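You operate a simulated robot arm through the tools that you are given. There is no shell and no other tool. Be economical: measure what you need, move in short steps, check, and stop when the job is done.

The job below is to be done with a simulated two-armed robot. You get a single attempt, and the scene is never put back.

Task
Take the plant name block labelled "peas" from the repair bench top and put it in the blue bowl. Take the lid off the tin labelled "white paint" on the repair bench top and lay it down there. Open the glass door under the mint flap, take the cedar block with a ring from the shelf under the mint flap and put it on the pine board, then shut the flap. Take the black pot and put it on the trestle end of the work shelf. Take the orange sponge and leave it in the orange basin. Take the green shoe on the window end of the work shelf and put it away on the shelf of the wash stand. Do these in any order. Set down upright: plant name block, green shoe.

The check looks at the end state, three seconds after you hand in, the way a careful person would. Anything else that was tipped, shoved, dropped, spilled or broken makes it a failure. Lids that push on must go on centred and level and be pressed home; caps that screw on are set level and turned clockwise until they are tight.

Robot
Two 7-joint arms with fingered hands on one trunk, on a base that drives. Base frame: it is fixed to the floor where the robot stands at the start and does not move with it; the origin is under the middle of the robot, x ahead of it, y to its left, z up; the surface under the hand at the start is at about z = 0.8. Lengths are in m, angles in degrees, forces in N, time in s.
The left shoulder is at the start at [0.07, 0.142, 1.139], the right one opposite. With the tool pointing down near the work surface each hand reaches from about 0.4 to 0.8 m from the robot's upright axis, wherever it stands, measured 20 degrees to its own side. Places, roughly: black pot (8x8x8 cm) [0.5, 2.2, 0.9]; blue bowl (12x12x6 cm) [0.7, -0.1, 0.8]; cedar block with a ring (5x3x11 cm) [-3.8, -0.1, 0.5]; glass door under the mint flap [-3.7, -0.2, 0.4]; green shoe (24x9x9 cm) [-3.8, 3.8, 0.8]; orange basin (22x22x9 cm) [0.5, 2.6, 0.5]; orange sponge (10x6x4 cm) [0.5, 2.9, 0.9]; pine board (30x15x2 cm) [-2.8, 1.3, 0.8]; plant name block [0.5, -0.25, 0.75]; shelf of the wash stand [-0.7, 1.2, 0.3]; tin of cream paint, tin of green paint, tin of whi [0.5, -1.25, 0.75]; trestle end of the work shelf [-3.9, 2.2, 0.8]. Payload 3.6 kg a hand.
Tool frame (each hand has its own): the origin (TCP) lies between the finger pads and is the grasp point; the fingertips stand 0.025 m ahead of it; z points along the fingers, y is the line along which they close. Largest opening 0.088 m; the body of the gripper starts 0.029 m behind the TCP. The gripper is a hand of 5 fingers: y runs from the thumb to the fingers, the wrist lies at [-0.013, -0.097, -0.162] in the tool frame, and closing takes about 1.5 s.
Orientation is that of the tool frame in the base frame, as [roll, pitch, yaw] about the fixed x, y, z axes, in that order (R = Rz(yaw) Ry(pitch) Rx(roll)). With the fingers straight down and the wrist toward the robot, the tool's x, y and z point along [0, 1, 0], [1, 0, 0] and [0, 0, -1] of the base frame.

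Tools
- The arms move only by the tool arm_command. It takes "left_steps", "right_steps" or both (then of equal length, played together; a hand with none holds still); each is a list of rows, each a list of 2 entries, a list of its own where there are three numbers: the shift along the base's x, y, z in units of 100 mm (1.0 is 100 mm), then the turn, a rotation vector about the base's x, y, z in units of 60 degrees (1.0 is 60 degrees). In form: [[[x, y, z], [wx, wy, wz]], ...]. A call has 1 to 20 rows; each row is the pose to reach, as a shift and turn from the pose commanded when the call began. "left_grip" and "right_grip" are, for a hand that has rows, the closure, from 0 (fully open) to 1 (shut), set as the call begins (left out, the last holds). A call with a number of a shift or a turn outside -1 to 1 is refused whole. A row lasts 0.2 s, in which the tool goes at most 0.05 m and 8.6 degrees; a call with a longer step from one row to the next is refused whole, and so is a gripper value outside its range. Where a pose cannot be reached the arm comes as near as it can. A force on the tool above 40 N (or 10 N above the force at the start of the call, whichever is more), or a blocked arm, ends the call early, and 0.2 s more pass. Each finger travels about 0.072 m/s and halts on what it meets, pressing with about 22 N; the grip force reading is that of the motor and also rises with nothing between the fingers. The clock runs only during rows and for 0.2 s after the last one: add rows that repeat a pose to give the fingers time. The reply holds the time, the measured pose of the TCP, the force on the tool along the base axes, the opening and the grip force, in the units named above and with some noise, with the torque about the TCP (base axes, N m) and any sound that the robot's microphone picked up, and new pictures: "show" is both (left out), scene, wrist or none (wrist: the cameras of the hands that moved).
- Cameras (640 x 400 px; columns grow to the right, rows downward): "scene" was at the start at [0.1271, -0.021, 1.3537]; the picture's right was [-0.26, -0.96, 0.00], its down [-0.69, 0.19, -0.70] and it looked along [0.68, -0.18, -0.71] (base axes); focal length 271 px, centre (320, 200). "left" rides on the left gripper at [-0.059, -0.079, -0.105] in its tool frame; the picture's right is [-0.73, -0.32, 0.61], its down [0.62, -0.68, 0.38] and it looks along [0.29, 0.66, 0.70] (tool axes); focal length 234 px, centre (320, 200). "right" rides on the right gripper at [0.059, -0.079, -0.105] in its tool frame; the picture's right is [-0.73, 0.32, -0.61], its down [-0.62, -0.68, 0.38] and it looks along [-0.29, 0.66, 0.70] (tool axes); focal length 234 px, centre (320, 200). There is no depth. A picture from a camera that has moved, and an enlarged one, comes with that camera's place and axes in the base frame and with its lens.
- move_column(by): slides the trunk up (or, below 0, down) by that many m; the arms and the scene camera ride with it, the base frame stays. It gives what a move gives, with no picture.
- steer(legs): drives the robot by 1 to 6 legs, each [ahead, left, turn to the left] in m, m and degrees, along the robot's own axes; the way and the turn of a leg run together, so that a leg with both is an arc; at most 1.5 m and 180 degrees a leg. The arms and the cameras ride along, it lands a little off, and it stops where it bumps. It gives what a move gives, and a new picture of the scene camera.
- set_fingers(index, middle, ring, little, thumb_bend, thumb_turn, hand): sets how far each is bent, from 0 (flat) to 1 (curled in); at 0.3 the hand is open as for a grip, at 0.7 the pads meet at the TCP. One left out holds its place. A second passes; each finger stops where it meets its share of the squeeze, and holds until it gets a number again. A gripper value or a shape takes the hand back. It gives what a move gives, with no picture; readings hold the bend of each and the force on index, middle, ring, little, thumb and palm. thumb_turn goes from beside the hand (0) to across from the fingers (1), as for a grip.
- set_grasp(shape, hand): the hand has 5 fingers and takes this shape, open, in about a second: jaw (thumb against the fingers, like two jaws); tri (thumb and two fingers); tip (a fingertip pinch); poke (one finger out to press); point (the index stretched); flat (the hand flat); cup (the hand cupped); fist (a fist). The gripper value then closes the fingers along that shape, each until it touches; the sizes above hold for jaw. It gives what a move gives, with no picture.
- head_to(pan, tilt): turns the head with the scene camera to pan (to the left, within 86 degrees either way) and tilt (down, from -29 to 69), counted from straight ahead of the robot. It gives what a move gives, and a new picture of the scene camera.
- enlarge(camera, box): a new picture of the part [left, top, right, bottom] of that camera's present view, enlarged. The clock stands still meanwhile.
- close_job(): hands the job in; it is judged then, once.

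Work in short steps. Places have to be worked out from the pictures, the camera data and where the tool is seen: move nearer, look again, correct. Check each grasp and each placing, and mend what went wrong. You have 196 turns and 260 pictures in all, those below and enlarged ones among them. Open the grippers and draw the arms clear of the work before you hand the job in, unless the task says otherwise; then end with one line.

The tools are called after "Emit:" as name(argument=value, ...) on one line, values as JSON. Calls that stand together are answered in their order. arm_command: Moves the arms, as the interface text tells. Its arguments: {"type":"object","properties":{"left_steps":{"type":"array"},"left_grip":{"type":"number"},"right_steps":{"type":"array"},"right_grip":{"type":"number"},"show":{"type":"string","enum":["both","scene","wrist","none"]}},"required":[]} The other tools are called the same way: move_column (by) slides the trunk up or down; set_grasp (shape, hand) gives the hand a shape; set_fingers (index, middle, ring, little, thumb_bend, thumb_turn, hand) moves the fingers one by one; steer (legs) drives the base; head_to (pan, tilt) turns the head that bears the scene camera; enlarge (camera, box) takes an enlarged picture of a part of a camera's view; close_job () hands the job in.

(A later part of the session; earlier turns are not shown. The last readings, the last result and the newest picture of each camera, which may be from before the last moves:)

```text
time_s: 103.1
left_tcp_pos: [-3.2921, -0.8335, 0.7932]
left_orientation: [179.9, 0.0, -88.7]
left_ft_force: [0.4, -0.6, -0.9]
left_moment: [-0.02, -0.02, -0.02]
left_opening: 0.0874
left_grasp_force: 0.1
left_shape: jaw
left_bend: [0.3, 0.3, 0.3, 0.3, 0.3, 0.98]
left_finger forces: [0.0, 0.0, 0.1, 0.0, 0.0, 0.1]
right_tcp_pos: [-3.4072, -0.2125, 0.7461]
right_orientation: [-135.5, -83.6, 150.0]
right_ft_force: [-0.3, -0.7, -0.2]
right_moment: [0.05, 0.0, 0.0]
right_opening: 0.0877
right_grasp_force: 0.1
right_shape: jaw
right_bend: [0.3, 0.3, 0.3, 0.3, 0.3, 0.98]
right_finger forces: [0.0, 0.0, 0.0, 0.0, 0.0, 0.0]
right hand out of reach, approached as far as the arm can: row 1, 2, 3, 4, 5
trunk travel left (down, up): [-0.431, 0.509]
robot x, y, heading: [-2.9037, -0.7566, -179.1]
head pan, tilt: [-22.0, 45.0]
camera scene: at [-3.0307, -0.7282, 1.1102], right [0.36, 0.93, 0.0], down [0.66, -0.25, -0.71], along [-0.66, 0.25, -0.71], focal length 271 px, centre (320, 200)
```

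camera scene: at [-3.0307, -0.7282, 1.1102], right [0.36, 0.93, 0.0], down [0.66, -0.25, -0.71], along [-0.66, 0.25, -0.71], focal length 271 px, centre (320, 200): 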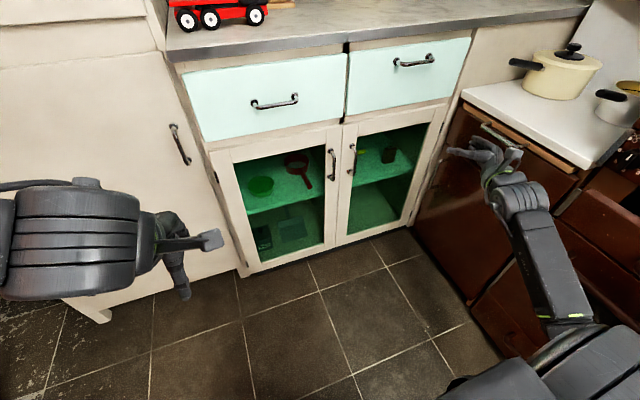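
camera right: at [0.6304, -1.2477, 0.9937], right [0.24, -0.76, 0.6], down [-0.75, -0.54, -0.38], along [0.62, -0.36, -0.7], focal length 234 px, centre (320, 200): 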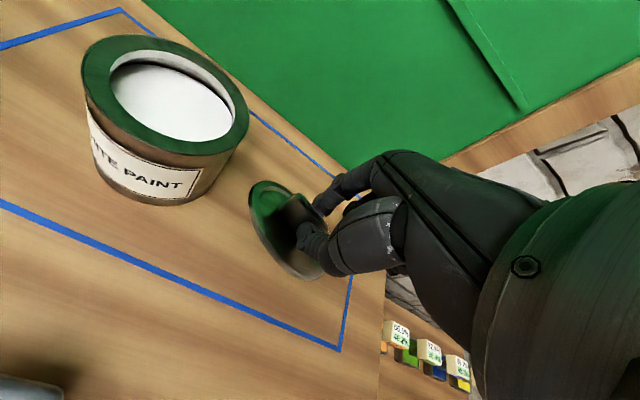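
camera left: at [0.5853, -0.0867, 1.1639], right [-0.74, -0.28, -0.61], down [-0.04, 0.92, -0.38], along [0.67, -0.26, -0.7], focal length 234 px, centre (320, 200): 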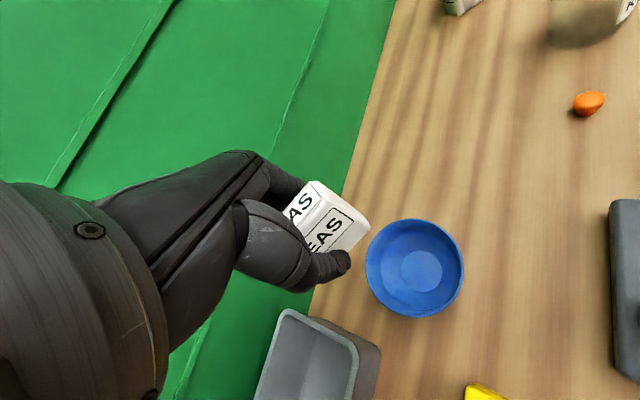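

The handshake pose is limited by the wrist. Turning the hand 37° further left about the vertical should let the forearm point straight ahead, so I'll try that, pulled back a bit.

Emit:
arm_command(right_steps=[[[0.3, 0.1, 0], [0, 0, 0.13]], [[0.6, 0.1, 0], [0, 0, 0.26]], [[0.8, 0.1, 0], [0, 0, 0.39]], [[0.8, 0.1, -0.1], [0, 0, 0.52]], [[0.8, 0.1, -0.2], [0, 0, 0.62]], [[0.8, 0.1, -0.3], [0, 0, 0.62]]], show="both")

```text
time_s: 104.5
left_tcp_pos: [-3.2914, -0.8348, 0.7938]
left_orientation: [180.0, 0.1, -88.6]
left_ft_force: [0.2, 0.0, -0.1]
left_moment: [0.0, 0.0, -0.01]
left_opening: 0.088
left_grasp_force: 0.0
left_shape: jaw
left_bend: [0.3, 0.3, 0.3, 0.3, 0.3, 0.98]
left_finger forces: [0.0, 0.0, 0.0, 0.0, 0.1, 0.1]
right_tcp_pos: [-3.326, -0.2036, 0.7148]
right_orientation: [-135.4, -83.6, -172.8]
right_ft_force: [-0.2, 0.2, 0.4]
right_moment: [0.0, 0.04, -0.02]
right_opening: 0.0881
right_grasp_force: 0.1
right_shape: jaw
right_bend: [0.3, 0.3, 0.3, 0.3, 0.3, 0.98]
right_finger forces: [0.0, 0.1, 0.0, 0.1, 0.0, 0.1]
trunk travel left (down, up): [-0.431, 0.509]
robot x, y, heading: [-2.9048, -0.7545, -178.9]
head pan, tilt: [-22.0, 45.0]
camera scene: at [-3.0309, -0.7282, 1.1102], right [0.36, 0.93, 0.0], down [0.66, -0.25, -0.71], along [-0.66, 0.25, -0.71], focal length 271 px, centre (320, 200)
camera right: at [-3.2063, -0.1717, 0.7874], right [0.2, 0.69, -0.7], down [0.36, -0.72, -0.6], along [-0.91, -0.13, -0.39], focal length 234 px, centre (320, 200)
```

scene: 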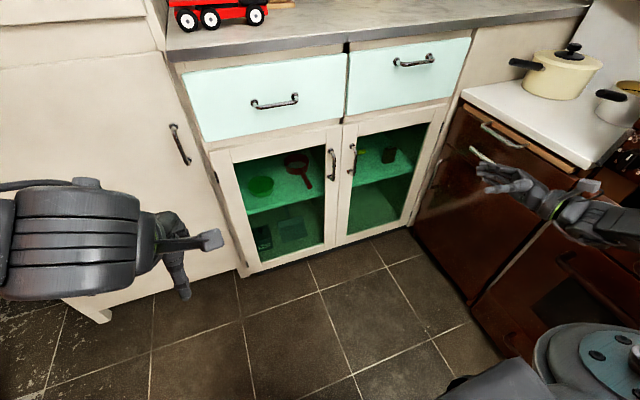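
right: 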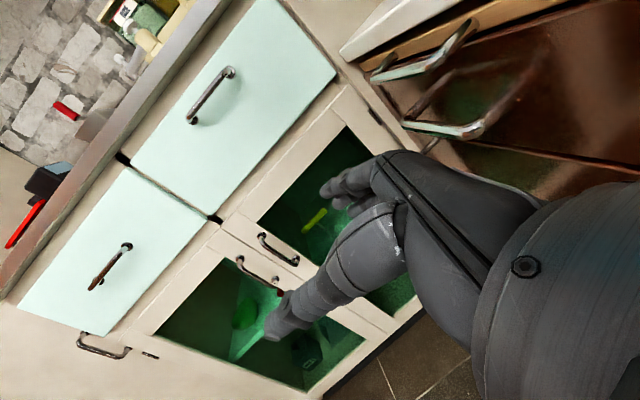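

That orientation works. I'll drive 10 cm closer, then bring the hand toward the handle turned back about 28°, with the fingers partly closed.

Emit:
steer(legs=[[0.1, 0, 0]])

Emit:
arm_command(right_steps=[[[0, -0.2, -0.15], [0, 0, -0.12]], [[0, -0.4, -0.3], [0, 0, -0.24]], [[0, -0.6, -0.45], [0, 0, -0.36]], [[0, -0.9, -0.65], [0, 0, -0.47]]], right_grip=0.35, show="none")

Emit:
arm_command(right_steps=[[[-0.2, -0.2, -0.15], [0, 0, 0]], [[-0.4, -0.4, -0.3], [0, 0, 0]], [[-0.6, -0.6, -0.45], [0, 0, 0]], [[-0.8, -0.8, -0.65], [0, 0, 0]]], show="both")

```text
time_s: 105.6
left_tcp_pos: [-3.394, -0.8372, 0.7924]
left_orientation: [-180.0, 0.0, -88.8]
left_ft_force: [-0.1, -0.4, -0.3]
left_moment: [-0.01, -0.02, 0.0]
left_opening: 0.0881
left_grasp_force: 0.1
left_shape: jaw
left_bend: [0.3, 0.3, 0.3, 0.3, 0.3, 0.98]
left_finger forces: [0.1, 0.0, 0.0, 0.0, 0.0, 0.0]
right_tcp_pos: [-3.4268, -0.206, 0.7161]
right_orientation: [-135.7, -83.6, -172.7]
right_ft_force: [0.9, -0.2, -0.1]
right_moment: [0.01, -0.05, -0.02]
right_opening: 0.0877
right_grasp_force: 0.0
right_shape: jaw
right_bend: [0.3, 0.3, 0.3, 0.3, 0.3, 0.98]
right_finger forces: [0.0, 0.0, 0.0, 0.0, 0.1, 0.0]
trunk travel left (down, up): [-0.431, 0.509]
robot x, y, heading: [-3.0065, -0.7546, -178.9]
head pan, tilt: [-22.0, 45.0]
camera scene: at [-3.1333, -0.73, 1.11], right [0.36, 0.93, 0.0], down [0.66, -0.25, -0.71], along [-0.66, 0.25, -0.71], focal length 271 px, centre (320, 200)
```

scene: 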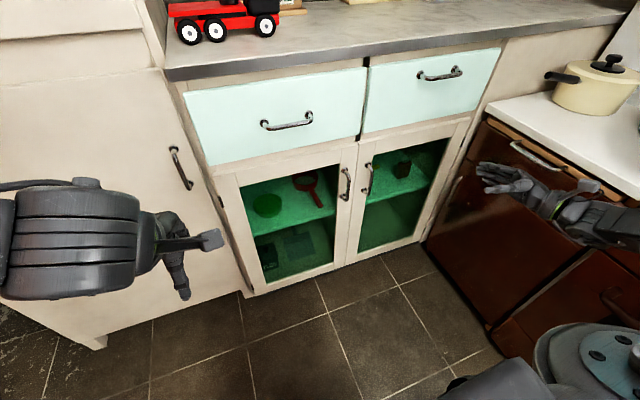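

```text
time_s: 106.6
left_tcp_pos: [-3.3942, -0.8356, 0.7929]
left_orientation: [179.9, 0.0, -88.7]
left_ft_force: [-0.3, -0.1, -0.1]
left_moment: [-0.02, 0.04, -0.01]
left_opening: 0.0874
left_grasp_force: 0.1
left_shape: jaw
left_bend: [0.3, 0.3, 0.3, 0.3, 0.3, 0.98]
left_finger forces: [0.0, 0.0, 0.0, 0.0, 0.0, 0.0]
right_tcp_pos: [-3.427, -0.2935, 0.6512]
right_orientation: [-135.6, -83.4, 158.8]
right_ft_force: [0.0, 0.1, 0.1]
right_moment: [0.02, -0.01, -0.04]
right_opening: 0.0576
right_grasp_force: 0.1
right_shape: jaw
right_bend: [0.28, 0.39, 0.35, 0.36, 0.61, 1.0]
right_finger forces: [0.0, 0.0, 0.1, 0.1, 0.0, 0.0]
trunk travel left (down, up): [-0.431, 0.509]
robot x, y, heading: [-3.0043, -0.7616, -178.8]
head pan, tilt: [-22.0, 45.0]
```

```text
time_s: 107.6
left_tcp_pos: [-3.3932, -0.8355, 0.7925]
left_orientation: [-180.0, 0.0, -88.8]
left_ft_force: [-0.1, -0.4, -0.2]
left_moment: [-0.01, -0.02, -0.02]
left_opening: 0.0877
left_grasp_force: 0.1
left_shape: jaw
left_bend: [0.3, 0.3, 0.3, 0.3, 0.3, 0.98]
left_finger forces: [0.0, 0.0, 0.0, 0.0, 0.0, 0.0]
right_tcp_pos: [-3.5062, -0.3742, 0.5834]
right_orientation: [-135.9, -83.5, 159.3]
right_ft_force: [0.1, -0.5, 0.6]
right_moment: [-0.02, -0.01, -0.02]
right_opening: 0.0574
right_grasp_force: 0.0
right_shape: jaw
right_bend: [0.28, 0.39, 0.35, 0.36, 0.61, 1.0]
right_finger forces: [0.0, 0.1, 0.0, 0.0, 0.1, 0.0]
trunk travel left (down, up): [-0.431, 0.509]
robot x, y, heading: [-3.0008, -0.7581, -179.0]
head pan, tilt: [-22.0, 45.0]
camera scene: at [-3.1325, -0.7299, 1.1102], right [0.36, 0.93, 0.0], down [0.66, -0.25, -0.71], along [-0.66, 0.25, -0.71], focal length 271 px, centre (320, 200)
camera right: at [-3.3866, -0.4035, 0.6566], right [0.51, 0.51, -0.7], down [-0.02, -0.8, -0.6], along [-0.86, 0.31, -0.4], focal length 234 px, centre (320, 200)
```

scene: 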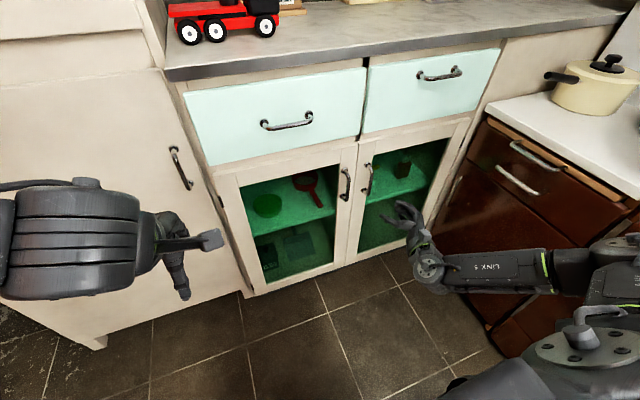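
right: 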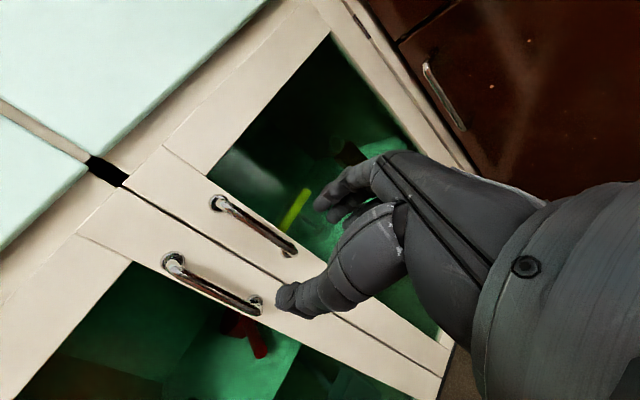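

The hand is lined up with the right handle. I'll advance 10 cm and check.

Emit:
arm_command(right_steps=[[[-0.3, 0, 0], [0, 0, 0]], [[-0.6, 0, 0], [0, 0, 0]], [[-1.0, -0.04, 0], [0, 0, 0]]], show="wrist")

```text
time_s: 108.4
left_tcp_pos: [-3.3924, -0.8357, 0.7925]
left_orientation: [180.0, 0.0, -88.8]
left_ft_force: [0.3, 0.1, 0.0]
left_moment: [0.01, 0.0, 0.03]
left_opening: 0.0877
left_grasp_force: 0.0
left_shape: jaw
left_bend: [0.3, 0.3, 0.3, 0.3, 0.3, 0.98]
left_finger forces: [0.0, 0.0, 0.0, 0.0, 0.1, 0.0]
right_tcp_pos: [-3.6062, -0.3787, 0.5837]
right_orientation: [-135.5, -83.5, 159.0]
right_ft_force: [0.1, -0.3, -0.3]
right_moment: [0.0, 0.02, 0.0]
right_opening: 0.0574
right_grasp_force: 0.1
right_shape: jaw
right_bend: [0.28, 0.39, 0.35, 0.36, 0.61, 1.0]
right_finger forces: [0.0, 0.0, 0.0, 0.0, 0.0, 0.0]
trunk travel left (down, up): [-0.431, 0.509]
robot x, y, heading: [-3.0053, -0.7575, -178.6]
head pan, tilt: [-22.0, 45.0]
camera right: at [-3.486, -0.408, 0.6564], right [0.5, 0.51, -0.7], down [-0.02, -0.8, -0.6], along [-0.86, 0.31, -0.4], focal length 234 px, centre (320, 200)
```

right: 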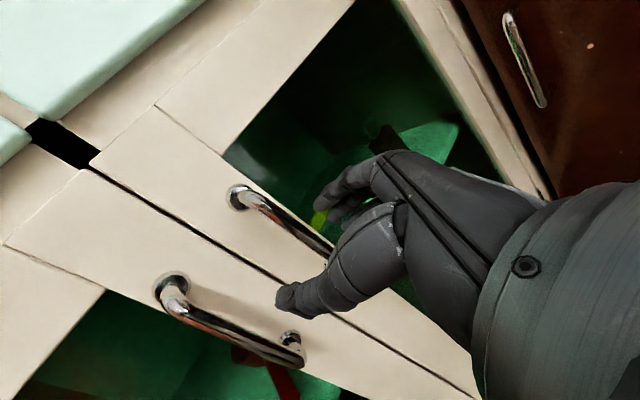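

The bar lies between thumb and fingers. I'll advance 3.5 cm and close.

Emit:
arm_command(right_steps=[[[-0.15, 0, 0], [0, 0, 0]], [[-0.3, 0, 0], [0, 0, 0]], [[-0.36, 0, 0], [0, 0, 0]]], show="none")

Emit:
arm_command(right_steps=[[[0, 0, 0], [0, 0, 0]], [[0, 0, 0], [0, 0, 0]], [[0, 0, 0], [0, 0, 0]], [[0, 0, 0], [0, 0, 0]], [[0, 0, 0], [0, 0, 0]], [[0, 0, 0], [0, 0, 0]]], right_grip=1, show="wrist")

```text
time_s: 109.2
left_tcp_pos: [-3.3903, -0.8325, 0.7937]
left_orientation: [180.0, 0.1, -89.2]
left_ft_force: [-0.1, 1.0, 0.4]
left_moment: [-0.02, 0.01, 0.02]
left_opening: 0.088
left_grasp_force: 0.0
left_shape: jaw
left_bend: [0.3, 0.3, 0.3, 0.3, 0.3, 0.98]
left_finger forces: [0.1, 0.0, 0.0, 0.0, 0.1, 0.0]
right_tcp_pos: [-3.632, -0.3704, 0.5836]
right_orientation: [-138.7, -83.4, 161.1]
right_ft_force: [21.8, 4.9, 2.9]
right_moment: [0.01, 0.12, -0.49]
right_opening: 0.0519
right_grasp_force: 0.0
right_shape: jaw
right_bend: [0.75, 0.41, 0.35, 0.36, 0.61, 1.0]
right_finger forces: [19.1, 3.2, 0.0, 0.1, 0.1, 0.2]
trunk travel left (down, up): [-0.431, 0.509]
robot x, y, heading: [-3.0038, -0.7577, -179.5]
head pan, tilt: [-22.0, 45.0]
stopped in row 3 (right hand): the force on the tool passed its limit at 45 N (the readings are from after the stop); the commanded pose is now the measured one
```

```text
time_s: 110.6
left_tcp_pos: [-3.3922, -0.8339, 0.7943]
left_orientation: [179.9, 0.1, -89.0]
left_ft_force: [0.3, 0.0, 0.4]
left_moment: [0.02, 0.0, 0.01]
left_opening: 0.0876
left_grasp_force: 0.0
left_shape: jaw
left_bend: [0.3, 0.3, 0.3, 0.3, 0.3, 0.98]
left_finger forces: [0.0, 0.1, 0.0, 0.0, 0.0, 0.0]
right_tcp_pos: [-3.6337, -0.3742, 0.583]
right_orientation: [-138.5, -83.4, 161.5]
right_ft_force: [10.4, -6.6, -1.7]
right_moment: [0.0, -0.03, -0.54]
right_opening: 0.0244
right_grasp_force: 22.6
right_shape: jaw
right_bend: [0.75, 0.49, 0.51, 0.48, 0.76, 1.0]
right_finger forces: [17.9, 1.7, 0.1, 0.0, 24.0, 0.0]
trunk travel left (down, up): [-0.431, 0.509]
robot x, y, heading: [-3.0057, -0.7572, -179.1]
head pan, tilt: [-22.0, 45.0]
camera right: at [-3.5151, -0.405, 0.6553], right [0.51, 0.51, -0.69], down [-0.02, -0.8, -0.6], along [-0.86, 0.32, -0.4], focal length 234 px, centre (320, 200)
```

right: 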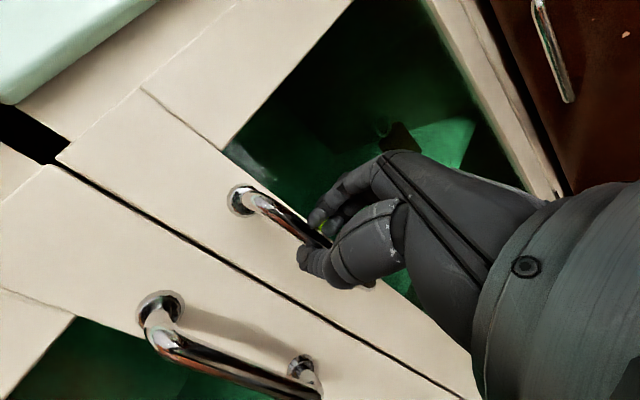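

The bar is gripped. I'll pull along the hinge arc for the first 15°.

Emit:
arm_command(right_steps=[[[0.24, 0.02, 0], [0, 0, 0.06]], [[0.48, 0.07, 0], [0, 0, 0.12]], [[0.72, 0.13, 0], [0, 0, 0.18]], [[0.96, 0.21, 0], [0, 0, 0.25]]], show="both")

```text
time_s: 111.6
left_tcp_pos: [-3.3933, -0.8348, 0.7935]
left_orientation: [179.8, 0.1, -89.1]
left_ft_force: [-0.2, 0.0, 0.3]
left_moment: [0.0, 0.02, -0.02]
left_opening: 0.0876
left_grasp_force: 0.1
left_shape: jaw
left_bend: [0.3, 0.3, 0.3, 0.3, 0.3, 0.98]
left_finger forces: [0.0, 0.1, 0.0, 0.1, 0.1, 0.0]
right_tcp_pos: [-3.5394, -0.3534, 0.5826]
right_orientation: [-138.0, -83.4, 175.8]
right_ft_force: [4.6, -6.4, 3.2]
right_moment: [0.03, 0.02, -0.38]
right_opening: 0.0237
right_grasp_force: 22.3
right_shape: jaw
right_bend: [0.75, 0.49, 0.51, 0.48, 0.76, 1.0]
right_finger forces: [12.7, 2.4, 0.1, 0.0, 21.6, 0.0]
trunk travel left (down, up): [-0.431, 0.509]
robot x, y, heading: [-3.006, -0.7605, -179.1]
head pan, tilt: [-22.0, 45.0]
camera scene: at [-3.1302, -0.73, 1.1103], right [0.36, 0.93, 0.0], down [0.66, -0.25, -0.71], along [-0.66, 0.26, -0.71], focal length 271 px, centre (320, 200)
camera right: at [-3.4163, -0.3517, 0.655], right [0.36, 0.62, -0.69], down [0.18, -0.78, -0.6], along [-0.91, 0.09, -0.4], focal length 234 px, centre (320, 200)
```

scene: 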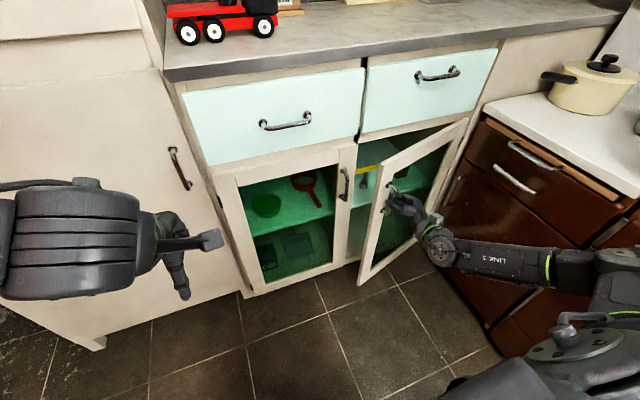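
right: 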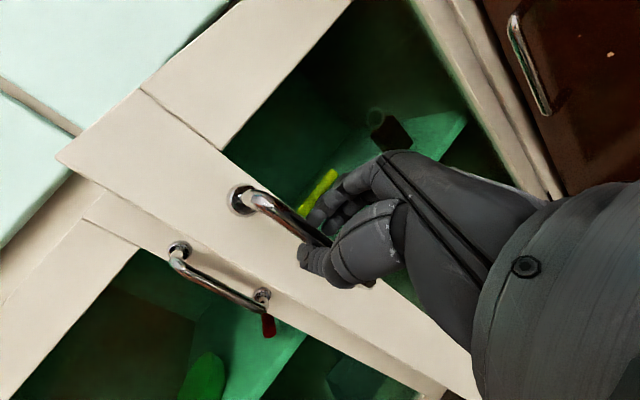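

Works well. Another 15°.

Emit:
arm_command(right_steps=[[[0.22, 0.09, 0], [0, 0, 0.06]], [[0.44, 0.19, 0], [0, 0, 0.12]], [[0.66, 0.32, 0], [0, 0, 0.18]], [[0.87, 0.46, 0], [0, 0, 0.25]]], show="scene")

```text
time_s: 112.6
left_tcp_pos: [-3.3923, -0.8329, 0.7935]
left_orientation: [179.8, 0.0, -89.2]
left_ft_force: [-0.3, -0.2, 0.1]
left_moment: [0.01, -0.02, 0.0]
left_opening: 0.0875
left_grasp_force: 0.0
left_shape: jaw
left_bend: [0.3, 0.3, 0.3, 0.3, 0.3, 0.98]
left_finger forces: [0.0, 0.1, 0.0, 0.0, 0.0, 0.0]
right_tcp_pos: [-3.4526, -0.3061, 0.5812]
right_orientation: [-137.9, -83.4, -169.3]
right_ft_force: [3.0, -0.1, 2.7]
right_moment: [0.04, 0.09, -0.57]
right_opening: 0.0234
right_grasp_force: 22.0
right_shape: jaw
right_bend: [0.75, 0.48, 0.51, 0.48, 0.77, 1.0]
right_finger forces: [15.0, 5.0, 0.1, 0.0, 18.3, 0.0]
trunk travel left (down, up): [-0.431, 0.509]
robot x, y, heading: [-3.0049, -0.7567, -179.4]
head pan, tilt: [-22.0, 45.0]
camera scene: at [-3.1306, -0.7292, 1.1103], right [0.36, 0.93, 0.0], down [0.66, -0.26, -0.71], along [-0.66, 0.26, -0.71], focal length 271 px, centre (320, 200)
```

scene: 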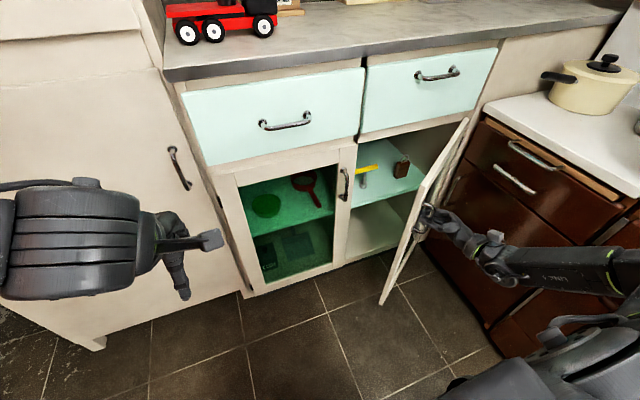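

The cedar block is visible now. One more 15° pull.

Emit:
arm_command(right_steps=[[[0.18, 0.15, 0], [0, 0, 0.06]], [[0.36, 0.31, 0], [0, 0, 0.12]], [[0.55, 0.48, 0], [0, 0, 0.18]], [[0.72, 0.66, 0], [0, 0, 0.25]]], show="both")

```text
time_s: 113.6
left_tcp_pos: [-3.3936, -0.8324, 0.7929]
left_orientation: [-180.0, 0.0, -89.1]
left_ft_force: [-0.3, -0.7, -0.4]
left_moment: [-0.01, 0.02, 0.02]
left_opening: 0.0875
left_grasp_force: 0.0
left_shape: jaw
left_bend: [0.3, 0.3, 0.3, 0.3, 0.3, 0.98]
left_finger forces: [0.0, 0.0, 0.0, 0.1, 0.0, 0.1]
right_tcp_pos: [-3.3802, -0.2398, 0.5819]
right_orientation: [-137.2, -83.4, -154.9]
right_ft_force: [-6.0, 7.9, 1.1]
right_moment: [-0.11, 0.06, -0.89]
right_opening: 0.0222
right_grasp_force: 21.7
right_shape: jaw
right_bend: [0.74, 0.51, 0.51, 0.48, 0.79, 1.0]
right_finger forces: [26.7, 0.1, 0.0, 0.0, 12.8, 0.1]
trunk travel left (down, up): [-0.431, 0.509]
robot x, y, heading: [-3.007, -0.7582, -178.9]
head pan, tilt: [-22.0, 45.0]
camera scene: at [-3.1316, -0.7285, 1.1101], right [0.36, 0.93, 0.0], down [0.66, -0.26, -0.71], along [-0.66, 0.25, -0.71], focal length 271 px, centre (320, 200)
camera right: at [-3.2744, -0.1769, 0.6552], right [0.01, 0.72, -0.7], down [0.55, -0.58, -0.6], along [-0.83, -0.38, -0.4], focal length 234 px, centre (320, 200)
```

scene: 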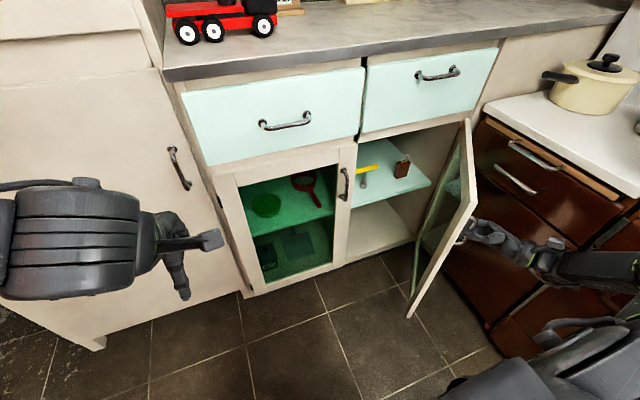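
right: 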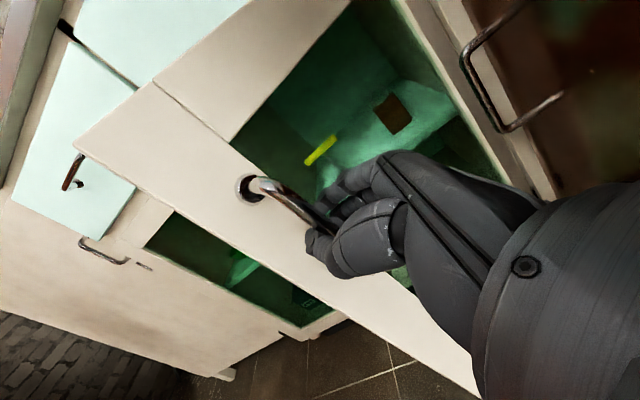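

The door is about 47° open. I'll release the handle and draw the right hand back, turning it back toward straight ahead.

Emit:
arm_command(right_steps=[[[0, 0, 0], [0, 0, 0]], [[0, 0, 0], [0, 0, 0]], [[0, 0, 0], [0, 0, 0]], [[0, 0, 0], [0, 0, 0]]], right_grip=0.2, show="wrist")

Emit:
arm_command(right_steps=[[[0.1, 0.13, 0], [0, 0, 0]], [[0.2, 0.25, 0], [0, 0, -0.05]], [[0.4, 0.3, 0], [0, 0, -0.18]], [[0.6, 0.3, 0], [0, 0, -0.31]], [[0.75, 0.2, 0], [0, 0, -0.44]], [[0.8, 0.1, 0], [0, 0, -0.57]], [[0.8, 0, 0], [0, 0, -0.7]]], show="both")

```text
time_s: 114.6
left_tcp_pos: [-3.3923, -0.8348, 0.7927]
left_orientation: [180.0, 0.0, -89.0]
left_ft_force: [1.0, -0.7, -0.7]
left_moment: [0.01, -0.03, 0.0]
left_opening: 0.0878
left_grasp_force: 0.0
left_shape: jaw
left_bend: [0.3, 0.3, 0.3, 0.3, 0.3, 0.98]
left_finger forces: [0.0, 0.0, 0.1, 0.1, 0.1, 0.0]
right_tcp_pos: [-3.3787, -0.241, 0.582]
right_orientation: [-135.9, -83.3, -156.3]
right_ft_force: [-0.6, 1.1, -0.9]
right_moment: [-0.01, 0.02, -0.03]
right_opening: 0.0702
right_grasp_force: 0.0
right_shape: jaw
right_bend: [0.27, 0.34, 0.32, 0.33, 0.49, 0.99]
right_finger forces: [0.0, 0.0, 0.0, 0.0, 0.0, 0.0]
trunk travel left (down, up): [-0.431, 0.509]
robot x, y, heading: [-3.0029, -0.759, -179.0]
head pan, tilt: [-22.0, 45.0]
camera right: at [-3.2741, -0.1779, 0.6554], right [0.0, 0.72, -0.69], down [0.55, -0.58, -0.6], along [-0.84, -0.38, -0.4], focal length 234 px, centre (320, 200)
```

right: 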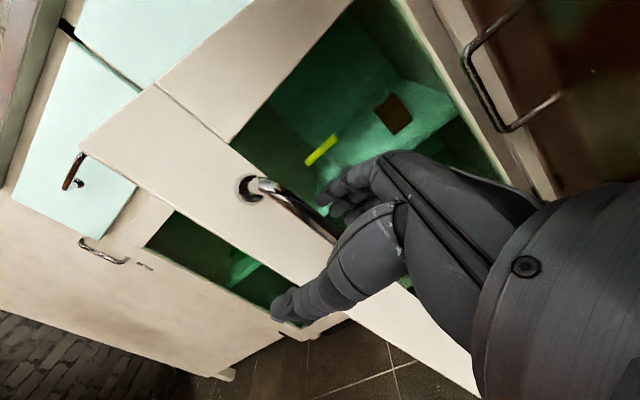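

```text
time_s: 116.2
left_tcp_pos: [-3.3939, -0.8339, 0.7932]
left_orientation: [-179.9, 0.1, -89.0]
left_ft_force: [-0.4, 1.1, -0.3]
left_moment: [-0.01, -0.04, -0.01]
left_opening: 0.088
left_grasp_force: 0.1
left_shape: jaw
left_bend: [0.3, 0.3, 0.3, 0.3, 0.3, 0.98]
left_finger forces: [0.0, 0.0, 0.0, 0.0, 0.0, 0.0]
right_tcp_pos: [-3.2992, -0.2404, 0.5815]
right_orientation: [-139.1, -83.5, 164.8]
right_ft_force: [0.6, 0.3, 0.2]
right_moment: [0.02, -0.03, 0.02]
right_opening: 0.07
right_grasp_force: 0.1
right_shape: jaw
right_bend: [0.27, 0.34, 0.32, 0.33, 0.49, 0.99]
right_finger forces: [0.0, 0.0, 0.0, 0.0, 0.0, 0.0]
trunk travel left (down, up): [-0.431, 0.509]
robot x, y, heading: [-3.0036, -0.7608, -179.3]
head pan, tilt: [-22.0, 45.0]
camera scene: at [-3.1311, -0.7294, 1.1102], right [0.36, 0.93, 0.0], down [0.66, -0.26, -0.71], along [-0.66, 0.26, -0.71], focal length 271 px, centre (320, 200)
camera right: at [-3.1789, -0.2655, 0.6553], right [0.49, 0.53, -0.69], down [0.02, -0.8, -0.6], along [-0.87, 0.28, -0.4], focal length 234 px, centre (320, 200)
```

scene: 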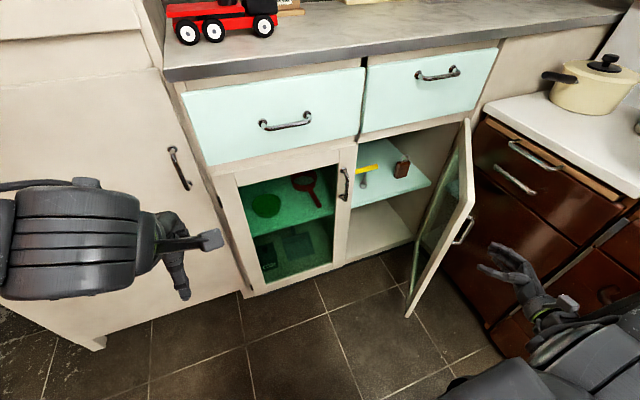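
right: 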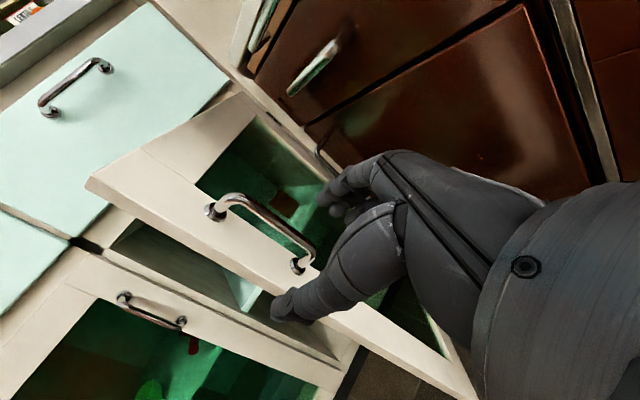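

The handle is free and the door stays open. I'll take the right hand round the door's edge and push the door further open from the inside.

Emit:
arm_command(right_steps=[[[0.3, -0.2, 0], [0, 0, 0]], [[0.4, -0.6, 0], [0, 0, 0]], [[0.4, -1.0, 0], [0, 0, 0]]], right_grip=0.7, show="none")

Emit:
arm_command(right_steps=[[[0, -0.4, 0], [0, 0, 0]], [[0, -0.8, 0], [0, 0, 0]], [[-0.3, -1.0, 0], [0, 0, 0]], [[-0.6, -1.0, 0], [0, 0, 0]], [[-1.0, -1.0, 0], [0, 0, 0]]], show="none")

Emit:
arm_command(right_steps=[[[-0.4, 0.0, 0], [0, 0, 0]], [[-0.8, 0.0, 0], [0, 0, 0]], [[-1.0, 0.1, 0], [0, 0, 0]]], show="both")

```text
time_s: 117.0
left_tcp_pos: [-3.393, -0.8338, 0.7934]
left_orientation: [-180.0, 0.0, -89.1]
left_ft_force: [-0.7, 0.5, -0.1]
left_moment: [0.02, 0.01, -0.03]
left_opening: 0.0878
left_grasp_force: 0.1
left_shape: jaw
left_bend: [0.3, 0.3, 0.3, 0.3, 0.3, 0.98]
left_finger forces: [0.0, 0.0, 0.0, 0.1, 0.0, 0.0]
right_tcp_pos: [-3.2744, -0.329, 0.6055]
right_orientation: [-138.0, -83.1, 163.9]
right_ft_force: [0.0, 0.3, 0.2]
right_moment: [0.0, 0.0, 0.0]
right_opening: 0.0266
right_grasp_force: 0.1
right_shape: jaw
right_bend: [0.74, 0.53, 0.51, 0.48, 0.74, 1.0]
right_finger forces: [0.0, 0.1, 0.1, 0.0, 0.0, 0.1]
right hand out of reach, approached as far as the arm can: row 1, 2, 3
trunk travel left (down, up): [-0.431, 0.509]
robot x, y, heading: [-3.0037, -0.7562, -179.3]
head pan, tilt: [-22.0, 45.0]
```

```text
time_s: 118.2
left_tcp_pos: [-3.392, -0.8333, 0.7934]
left_orientation: [-180.0, -0.1, -89.1]
left_ft_force: [0.0, 0.0, -0.2]
left_moment: [0.0, 0.03, -0.03]
left_opening: 0.0879
left_grasp_force: 0.1
left_shape: jaw
left_bend: [0.3, 0.3, 0.3, 0.3, 0.3, 0.98]
left_finger forces: [0.1, 0.0, 0.0, 0.1, 0.0, 0.1]
right_tcp_pos: [-3.376, -0.428, 0.608]
right_orientation: [-138.1, -83.3, 163.9]
right_ft_force: [0.3, 1.0, 0.1]
right_moment: [0.04, 0.0, 0.0]
right_opening: 0.0264
right_grasp_force: 0.1
right_shape: jaw
right_bend: [0.74, 0.53, 0.51, 0.48, 0.74, 1.0]
right_finger forces: [0.1, 0.0, 0.0, 0.0, 0.0, 0.0]
right hand out of reach, approached as far as the arm can: row 1, 2, 3, 4
trunk travel left (down, up): [-0.431, 0.509]
robot x, y, heading: [-3.0039, -0.7575, -179.0]
head pan, tilt: [-22.0, 45.0]
```

```text
time_s: 119.0
left_tcp_pos: [-3.3924, -0.8333, 0.7932]
left_orientation: [180.0, 0.0, -89.1]
left_ft_force: [-0.4, 0.3, 0.7]
left_moment: [-0.01, -0.01, -0.03]
left_opening: 0.0877
left_grasp_force: 0.0
left_shape: jaw
left_bend: [0.3, 0.3, 0.3, 0.3, 0.3, 0.98]
left_finger forces: [0.1, 0.1, 0.0, 0.0, 0.0, 0.0]
right_tcp_pos: [-3.4753, -0.4166, 0.6077]
right_orientation: [-137.7, -83.3, 163.4]
right_ft_force: [0.2, 0.3, -0.2]
right_moment: [-0.01, 0.02, -0.04]
right_opening: 0.0263
right_grasp_force: 0.0
right_shape: jaw
right_bend: [0.74, 0.53, 0.51, 0.48, 0.74, 1.0]
right_finger forces: [0.0, 0.1, 0.0, 0.1, 0.0, 0.0]
trunk travel left (down, up): [-0.431, 0.509]
robot x, y, heading: [-3.0034, -0.7564, -179.4]
head pan, tilt: [-22.0, 45.0]
camera scene: at [-3.1312, -0.7292, 1.1102], right [0.36, 0.93, 0.0], down [0.66, -0.26, -0.71], along [-0.66, 0.26, -0.71], focal length 271 px, centre (320, 200)
camera right: at [-3.3541, -0.4404, 0.6808], right [0.49, 0.53, -0.69], down [0.02, -0.8, -0.6], along [-0.87, 0.28, -0.4], focal length 234 px, centre (320, 200)
```

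scene: 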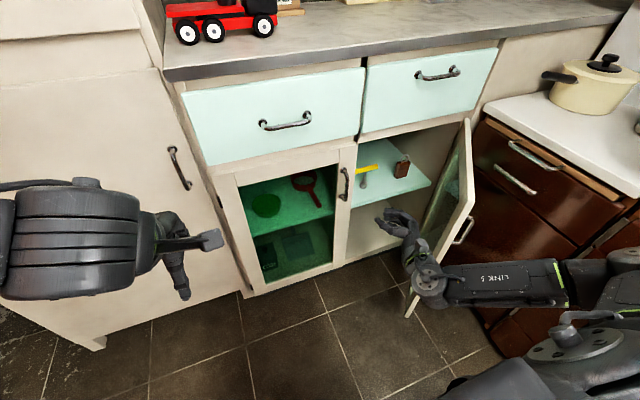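
right: 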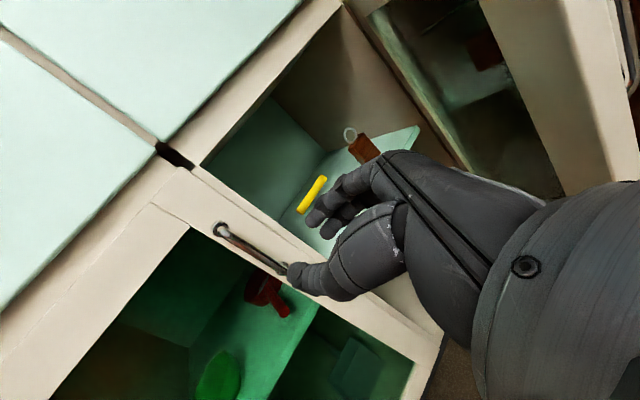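

The elbow sticks out too far with the hand this close. I'll back the base 0.3 m and extend the arm again by the same amount to bring the elbow in.

Emit:
steer(legs=[[-0.3, 0, 0]])

Emit:
arm_command(right_steps=[[[-0.3, 0, 0], [0, 0, 0]], [[-0.6, 0, 0], [0, 0, 0]], [[-1.0, 0, 0], [0, 0, 0]]], show="none")

Emit:
arm_command(right_steps=[[[-0.3, 0, 0], [0, 0, 0]], [[-0.6, 0, 0], [0, 0, 0]], [[-1.0, 0, 0], [0, 0, 0]]], show="scene")

```text
time_s: 121.0
left_tcp_pos: [-3.0956, -0.8305, 0.7935]
left_orientation: [179.8, 0.0, -89.0]
left_ft_force: [0.0, -0.3, -0.7]
left_moment: [0.02, 0.05, 0.01]
left_opening: 0.0875
left_grasp_force: 0.1
left_shape: jaw
left_bend: [0.3, 0.3, 0.3, 0.3, 0.3, 0.98]
left_finger forces: [0.0, 0.1, 0.1, 0.0, 0.1, 0.1]
right_tcp_pos: [-3.1802, -0.4136, 0.6074]
right_orientation: [-138.7, -83.5, 164.6]
right_ft_force: [1.0, -0.3, 0.1]
right_moment: [0.01, 0.02, 0.04]
right_opening: 0.0263
right_grasp_force: 0.0
right_shape: jaw
right_bend: [0.74, 0.53, 0.51, 0.48, 0.74, 1.0]
right_finger forces: [0.0, 0.1, 0.0, 0.0, 0.0, 0.0]
trunk travel left (down, up): [-0.431, 0.509]
robot x, y, heading: [-2.7079, -0.7568, -179.0]
head pan, tilt: [-22.0, 45.0]
camera scene: at [-2.835, -0.7249, 1.1103], right [0.36, 0.93, 0.0], down [0.66, -0.25, -0.71], along [-0.66, 0.25, -0.71], focal length 271 px, centre (320, 200)
```

scene: 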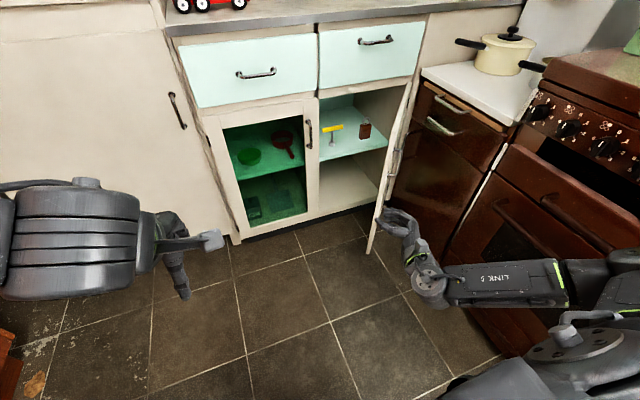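

```text
time_s: 121.8
left_tcp_pos: [-3.0972, -0.8297, 0.7925]
left_orientation: [-179.9, 0.0, -88.9]
left_ft_force: [0.8, 0.2, 0.3]
left_moment: [0.03, -0.01, 0.01]
left_opening: 0.0879
left_grasp_force: 0.1
left_shape: jaw
left_bend: [0.3, 0.3, 0.3, 0.3, 0.3, 0.98]
left_finger forces: [0.0, 0.0, 0.0, 0.1, 0.1, 0.0]
right_tcp_pos: [-3.2832, -0.4117, 0.6082]
right_orientation: [-137.3, -83.3, 163.2]
right_ft_force: [-0.2, 0.7, 0.2]
right_moment: [0.01, 0.04, 0.0]
right_opening: 0.0266
right_grasp_force: 0.0
right_shape: jaw
right_bend: [0.74, 0.53, 0.51, 0.48, 0.74, 1.0]
right_finger forces: [0.0, 0.0, 0.0, 0.0, 0.0, 0.0]
trunk travel left (down, up): [-0.431, 0.509]
robot x, y, heading: [-2.71, -0.7521, -178.9]
head pan, tilt: [-22.0, 45.0]
```

```text
time_s: 122.6
left_tcp_pos: [-3.097, -0.8309, 0.793]
left_orientation: [180.0, 0.1, -88.9]
left_ft_force: [0.3, -0.1, 0.4]
left_moment: [0.01, 0.01, -0.03]
left_opening: 0.088
left_grasp_force: 0.1
left_shape: jaw
left_bend: [0.3, 0.3, 0.3, 0.3, 0.3, 0.98]
left_finger forces: [0.0, 0.0, 0.0, 0.1, 0.0, 0.0]
right_tcp_pos: [-3.3834, -0.412, 0.6057]
right_orientation: [-138.3, -83.3, 164.4]
right_ft_force: [0.3, 0.0, 0.1]
right_moment: [0.01, 0.01, -0.02]
right_opening: 0.0266
right_grasp_force: 0.1
right_shape: jaw
right_bend: [0.74, 0.53, 0.51, 0.48, 0.74, 1.0]
right_finger forces: [0.0, 0.0, 0.0, 0.0, 0.0, 0.0]
trunk travel left (down, up): [-0.431, 0.509]
robot x, y, heading: [-2.7083, -0.7556, -178.9]
head pan, tilt: [-22.0, 45.0]
camera scene: at [-2.8365, -0.7252, 1.1101], right [0.36, 0.93, 0.0], down [0.66, -0.25, -0.71], along [-0.66, 0.25, -0.71], focal length 271 px, centre (320, 200)
```

scene: 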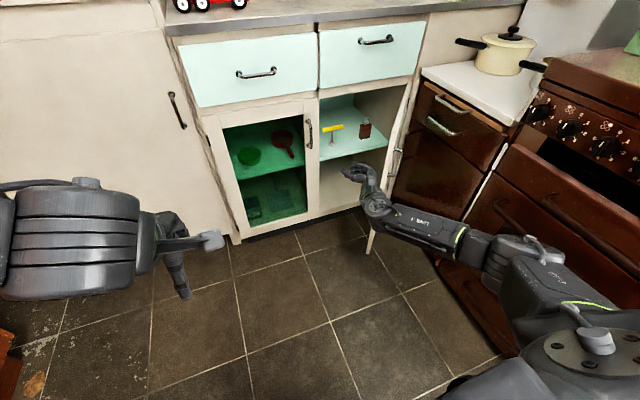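

The door is about 47° open, which leaves room for the left hand to reach in diagonally. I'll tuck the right hand and start turning the left hand to its forward pose.

Emit:
arm_command(left_steps=[[[-0.1, 0, 0], [0, 0, -0.11]], [[-0.2, 0, 0], [0, 0, -0.22]], [[-0.3, 0, 0], [0, 0, -0.33]], [[-0.4, 0, 0], [0, 0, -0.45]]], right_steps=[[[0.25, 0, 0], [0, 0, 0.1]], [[0.5, -0.1, 0], [0, 0, 0.2]], [[0.75, -0.25, 0], [0, 0, 0.3]], [[1.0, -0.4, 0], [0, 0, 0.4]]], show="none")

Emit:
arm_command(left_steps=[[[-0.1, 0, 0], [0.1, 0.032, 0.074]], [[-0.2, 0, 0], [0.2, 0.065, 0.149]], [[-0.3, 0, 0], [0.3, 0.097, 0.223]], [[-0.4, 0, 0], [0.4, 0.13, 0.297]], [[-0.5, 0, 0], [0.5, 0.162, 0.372]], [[-0.6, 0, 0], [0.6, 0.195, 0.446]], [[-0.6, 0, 0], [0.7, 0.227, 0.52]], [[-0.6, 0, 0], [0.776, 0.252, 0.577]]], right_steps=[[[0.12, -0.12, 0], [0, 0, 0.1]], [[0.25, -0.25, 0], [0, 0, 0.2]], [[0.37, -0.37, 0], [0, 0, 0.3]], [[0.5, -0.5, 0], [0, 0, 0.4]], [[0.6, -0.6, 0], [0, 0, 0.4]], [[0.7, -0.7, 0], [0, 0, 0.4]], [[0.8, -0.8, 0], [0, 0, 0.4]], [[0.9, -0.9, 0], [0, 0, 0.4]]], show="scene")

```text
time_s: 123.6
left_tcp_pos: [-3.1365, -0.8306, 0.7922]
left_orientation: [179.9, 0.1, -116.0]
left_ft_force: [0.9, 0.7, -0.1]
left_moment: [-0.02, 0.02, -0.06]
left_opening: 0.0876
left_grasp_force: 0.1
left_shape: jaw
left_bend: [0.3, 0.3, 0.3, 0.3, 0.3, 0.98]
left_finger forces: [0.0, 0.0, 0.0, 0.1, 0.0, 0.0]
right_tcp_pos: [-3.2821, -0.4534, 0.6073]
right_orientation: [-137.8, -83.3, -172.2]
right_ft_force: [0.1, -0.6, -0.8]
right_moment: [0.01, 0.0, 0.0]
right_opening: 0.0268
right_grasp_force: 0.0
right_shape: jaw
right_bend: [0.74, 0.53, 0.51, 0.48, 0.74, 1.0]
right_finger forces: [0.1, 0.1, 0.0, 0.1, 0.1, 0.0]
trunk travel left (down, up): [-0.431, 0.509]
robot x, y, heading: [-2.7074, -0.7521, -178.8]
head pan, tilt: [-22.0, 45.0]
```

```text
time_s: 125.4
left_tcp_pos: [-3.1964, -0.829, 0.7932]
left_orientation: [154.3, 42.5, -89.0]
left_ft_force: [-0.6, 0.2, -0.3]
left_moment: [0.0, 0.0, 0.01]
left_opening: 0.0876
left_grasp_force: 0.0
left_shape: jaw
left_bend: [0.3, 0.3, 0.3, 0.3, 0.3, 0.98]
left_finger forces: [0.0, 0.0, 0.1, 0.0, 0.0, 0.0]
right_tcp_pos: [-3.1892, -0.5436, 0.6067]
right_orientation: [-137.8, -83.4, -148.3]
right_ft_force: [0.1, 0.4, -0.6]
right_moment: [-0.02, -0.02, -0.02]
right_opening: 0.0264
right_grasp_force: 0.0
right_shape: jaw
right_bend: [0.74, 0.53, 0.51, 0.48, 0.74, 1.0]
right_finger forces: [0.0, 0.0, 0.1, 0.0, 0.1, 0.0]
trunk travel left (down, up): [-0.431, 0.509]
robot x, y, heading: [-2.7074, -0.752, -179.0]
head pan, tilt: [-22.0, 45.0]
camera scene: at [-2.8356, -0.7249, 1.1102], right [0.36, 0.93, 0.0], down [0.66, -0.25, -0.71], along [-0.66, 0.25, -0.71], focal length 271 px, centre (320, 200)
```

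scene: 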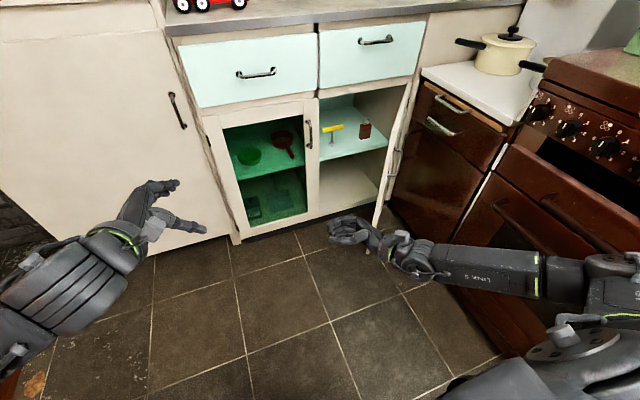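

Continuing: I'll finish the left hand's turn, then rotate the base about 50° to the right while still well clear of the stove.

Emit:
arm_command(left_steps=[[[0, 0, 0], [0.1, 0.032, 0.074]], [[0, 0, 0], [0.2, 0.065, 0.149]], [[0, 0, 0], [0.3, 0.097, 0.223]], [[0, 0, 0], [0.4, 0.13, 0.297]], [[0, 0, 0], [0.5, 0.162, 0.372]], [[0, 0, 0], [0.6, 0.195, 0.446]], [[0, 0, 0], [0.7, 0.227, 0.52]], [[0, 0, 0], [0.776, 0.252, 0.577]]], show="none")

Emit:
steer(legs=[[0, 0, -50]])

```text
time_s: 127.2
left_tcp_pos: [-3.1972, -0.8331, 0.7921]
left_orientation: [-96.0, 89.3, 57.1]
left_ft_force: [0.2, -0.4, -0.1]
left_moment: [-0.02, 0.0, -0.02]
left_opening: 0.0879
left_grasp_force: 0.0
left_shape: jaw
left_bend: [0.3, 0.3, 0.3, 0.3, 0.3, 0.98]
left_finger forces: [0.1, 0.1, 0.0, 0.1, 0.0, 0.0]
right_tcp_pos: [-3.1881, -0.5427, 0.6073]
right_orientation: [-137.3, -83.3, -148.8]
right_ft_force: [-0.2, -0.2, 0.3]
right_moment: [-0.01, 0.01, 0.0]
right_opening: 0.0265
right_grasp_force: 0.1
right_shape: jaw
right_bend: [0.74, 0.53, 0.51, 0.48, 0.74, 1.0]
right_finger forces: [0.0, 0.1, 0.1, 0.0, 0.0, 0.0]
trunk travel left (down, up): [-0.431, 0.509]
robot x, y, heading: [-2.7098, -0.751, -179.2]
head pan, tilt: [-22.0, 45.0]
```

```text
time_s: 129.8
left_tcp_pos: [-3.0832, -0.4321, 0.7924]
left_orientation: [-107.9, 89.1, -4.6]
left_ft_force: [-0.8, 0.7, -0.5]
left_moment: [0.03, 0.02, -0.02]
left_opening: 0.088
left_grasp_force: 0.0
left_shape: jaw
left_bend: [0.3, 0.3, 0.3, 0.3, 0.3, 0.98]
left_finger forces: [0.0, 0.0, 0.0, 0.0, 0.1, 0.0]
right_tcp_pos: [-2.8589, -0.25, 0.6062]
right_orientation: [-137.3, -83.3, 161.5]
right_ft_force: [0.4, 0.4, -0.3]
right_moment: [0.0, 0.01, 0.02]
right_opening: 0.0265
right_grasp_force: 0.0
right_shape: jaw
right_bend: [0.74, 0.53, 0.51, 0.48, 0.74, 1.0]
right_finger forces: [0.0, 0.0, 0.0, 0.1, 0.0, 0.0]
trunk travel left (down, up): [-0.431, 0.509]
robot x, y, heading: [-2.7112, -0.7511, 131.3]
head pan, tilt: [-22.0, 45.0]
camera scene: at [-2.7696, -0.6388, 1.1102], right [0.94, 0.33, 0.0], down [0.23, -0.67, -0.71], along [-0.23, 0.67, -0.71], focal length 271 px, centre (320, 200)
```

scene: 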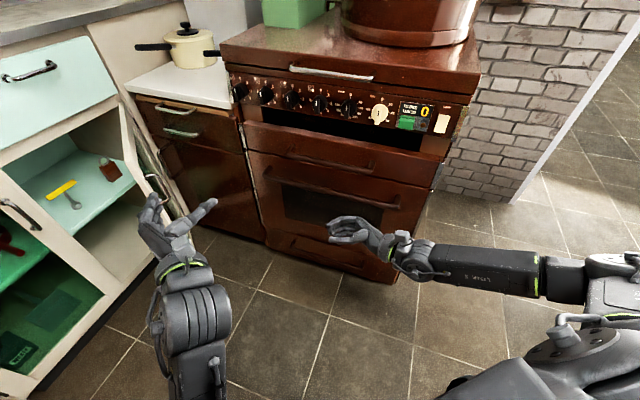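

The base is turned and clear. I'll look closely at the shelf with the cedar block.

Emit:
enlarge(camera="scene", box=[0, 120, 200, 245])

Emit:
enlarge(camera="left", box=[0, 0, 640, 400])

```text
3.20 times, centred on (100, 182) of scene
camera zoom: at [-2.7696, -0.6388, 1.1102], right [0.94, 0.33, 0.0], down [0.23, -0.67, -0.71], along [-0.23, 0.67, -0.71], focal length 868 px, centre (1024, 256)
```

zoom: 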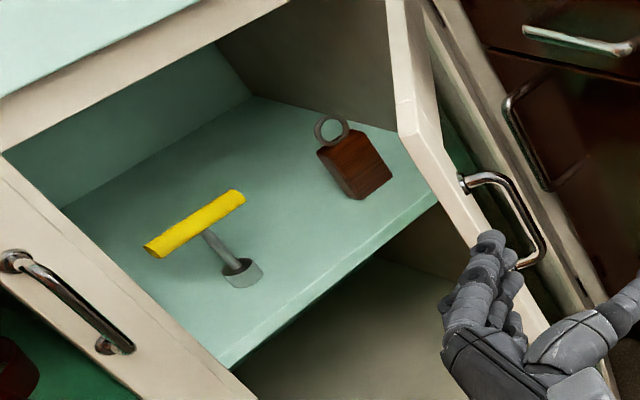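

```text
1.00 times, centred on (320, 200) of left (not enlarged: the box is as wide or as high as the picture)
camera zoom: at [-2.9825, -0.5151, 0.8519], right [0.16, 0.67, 0.73], down [0.58, 0.53, -0.62], along [-0.8, 0.53, -0.3], focal length 234 px, centre (320, 200)
```

zoom: 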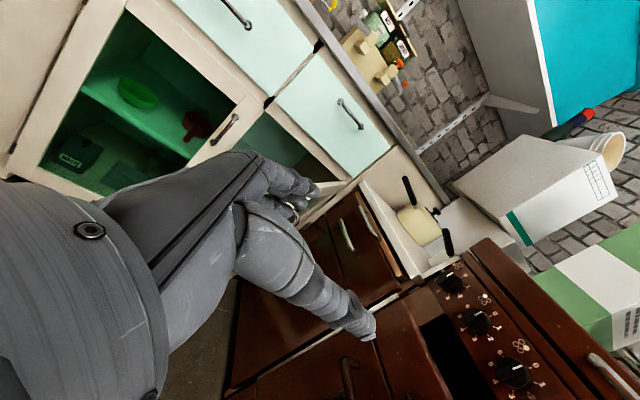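

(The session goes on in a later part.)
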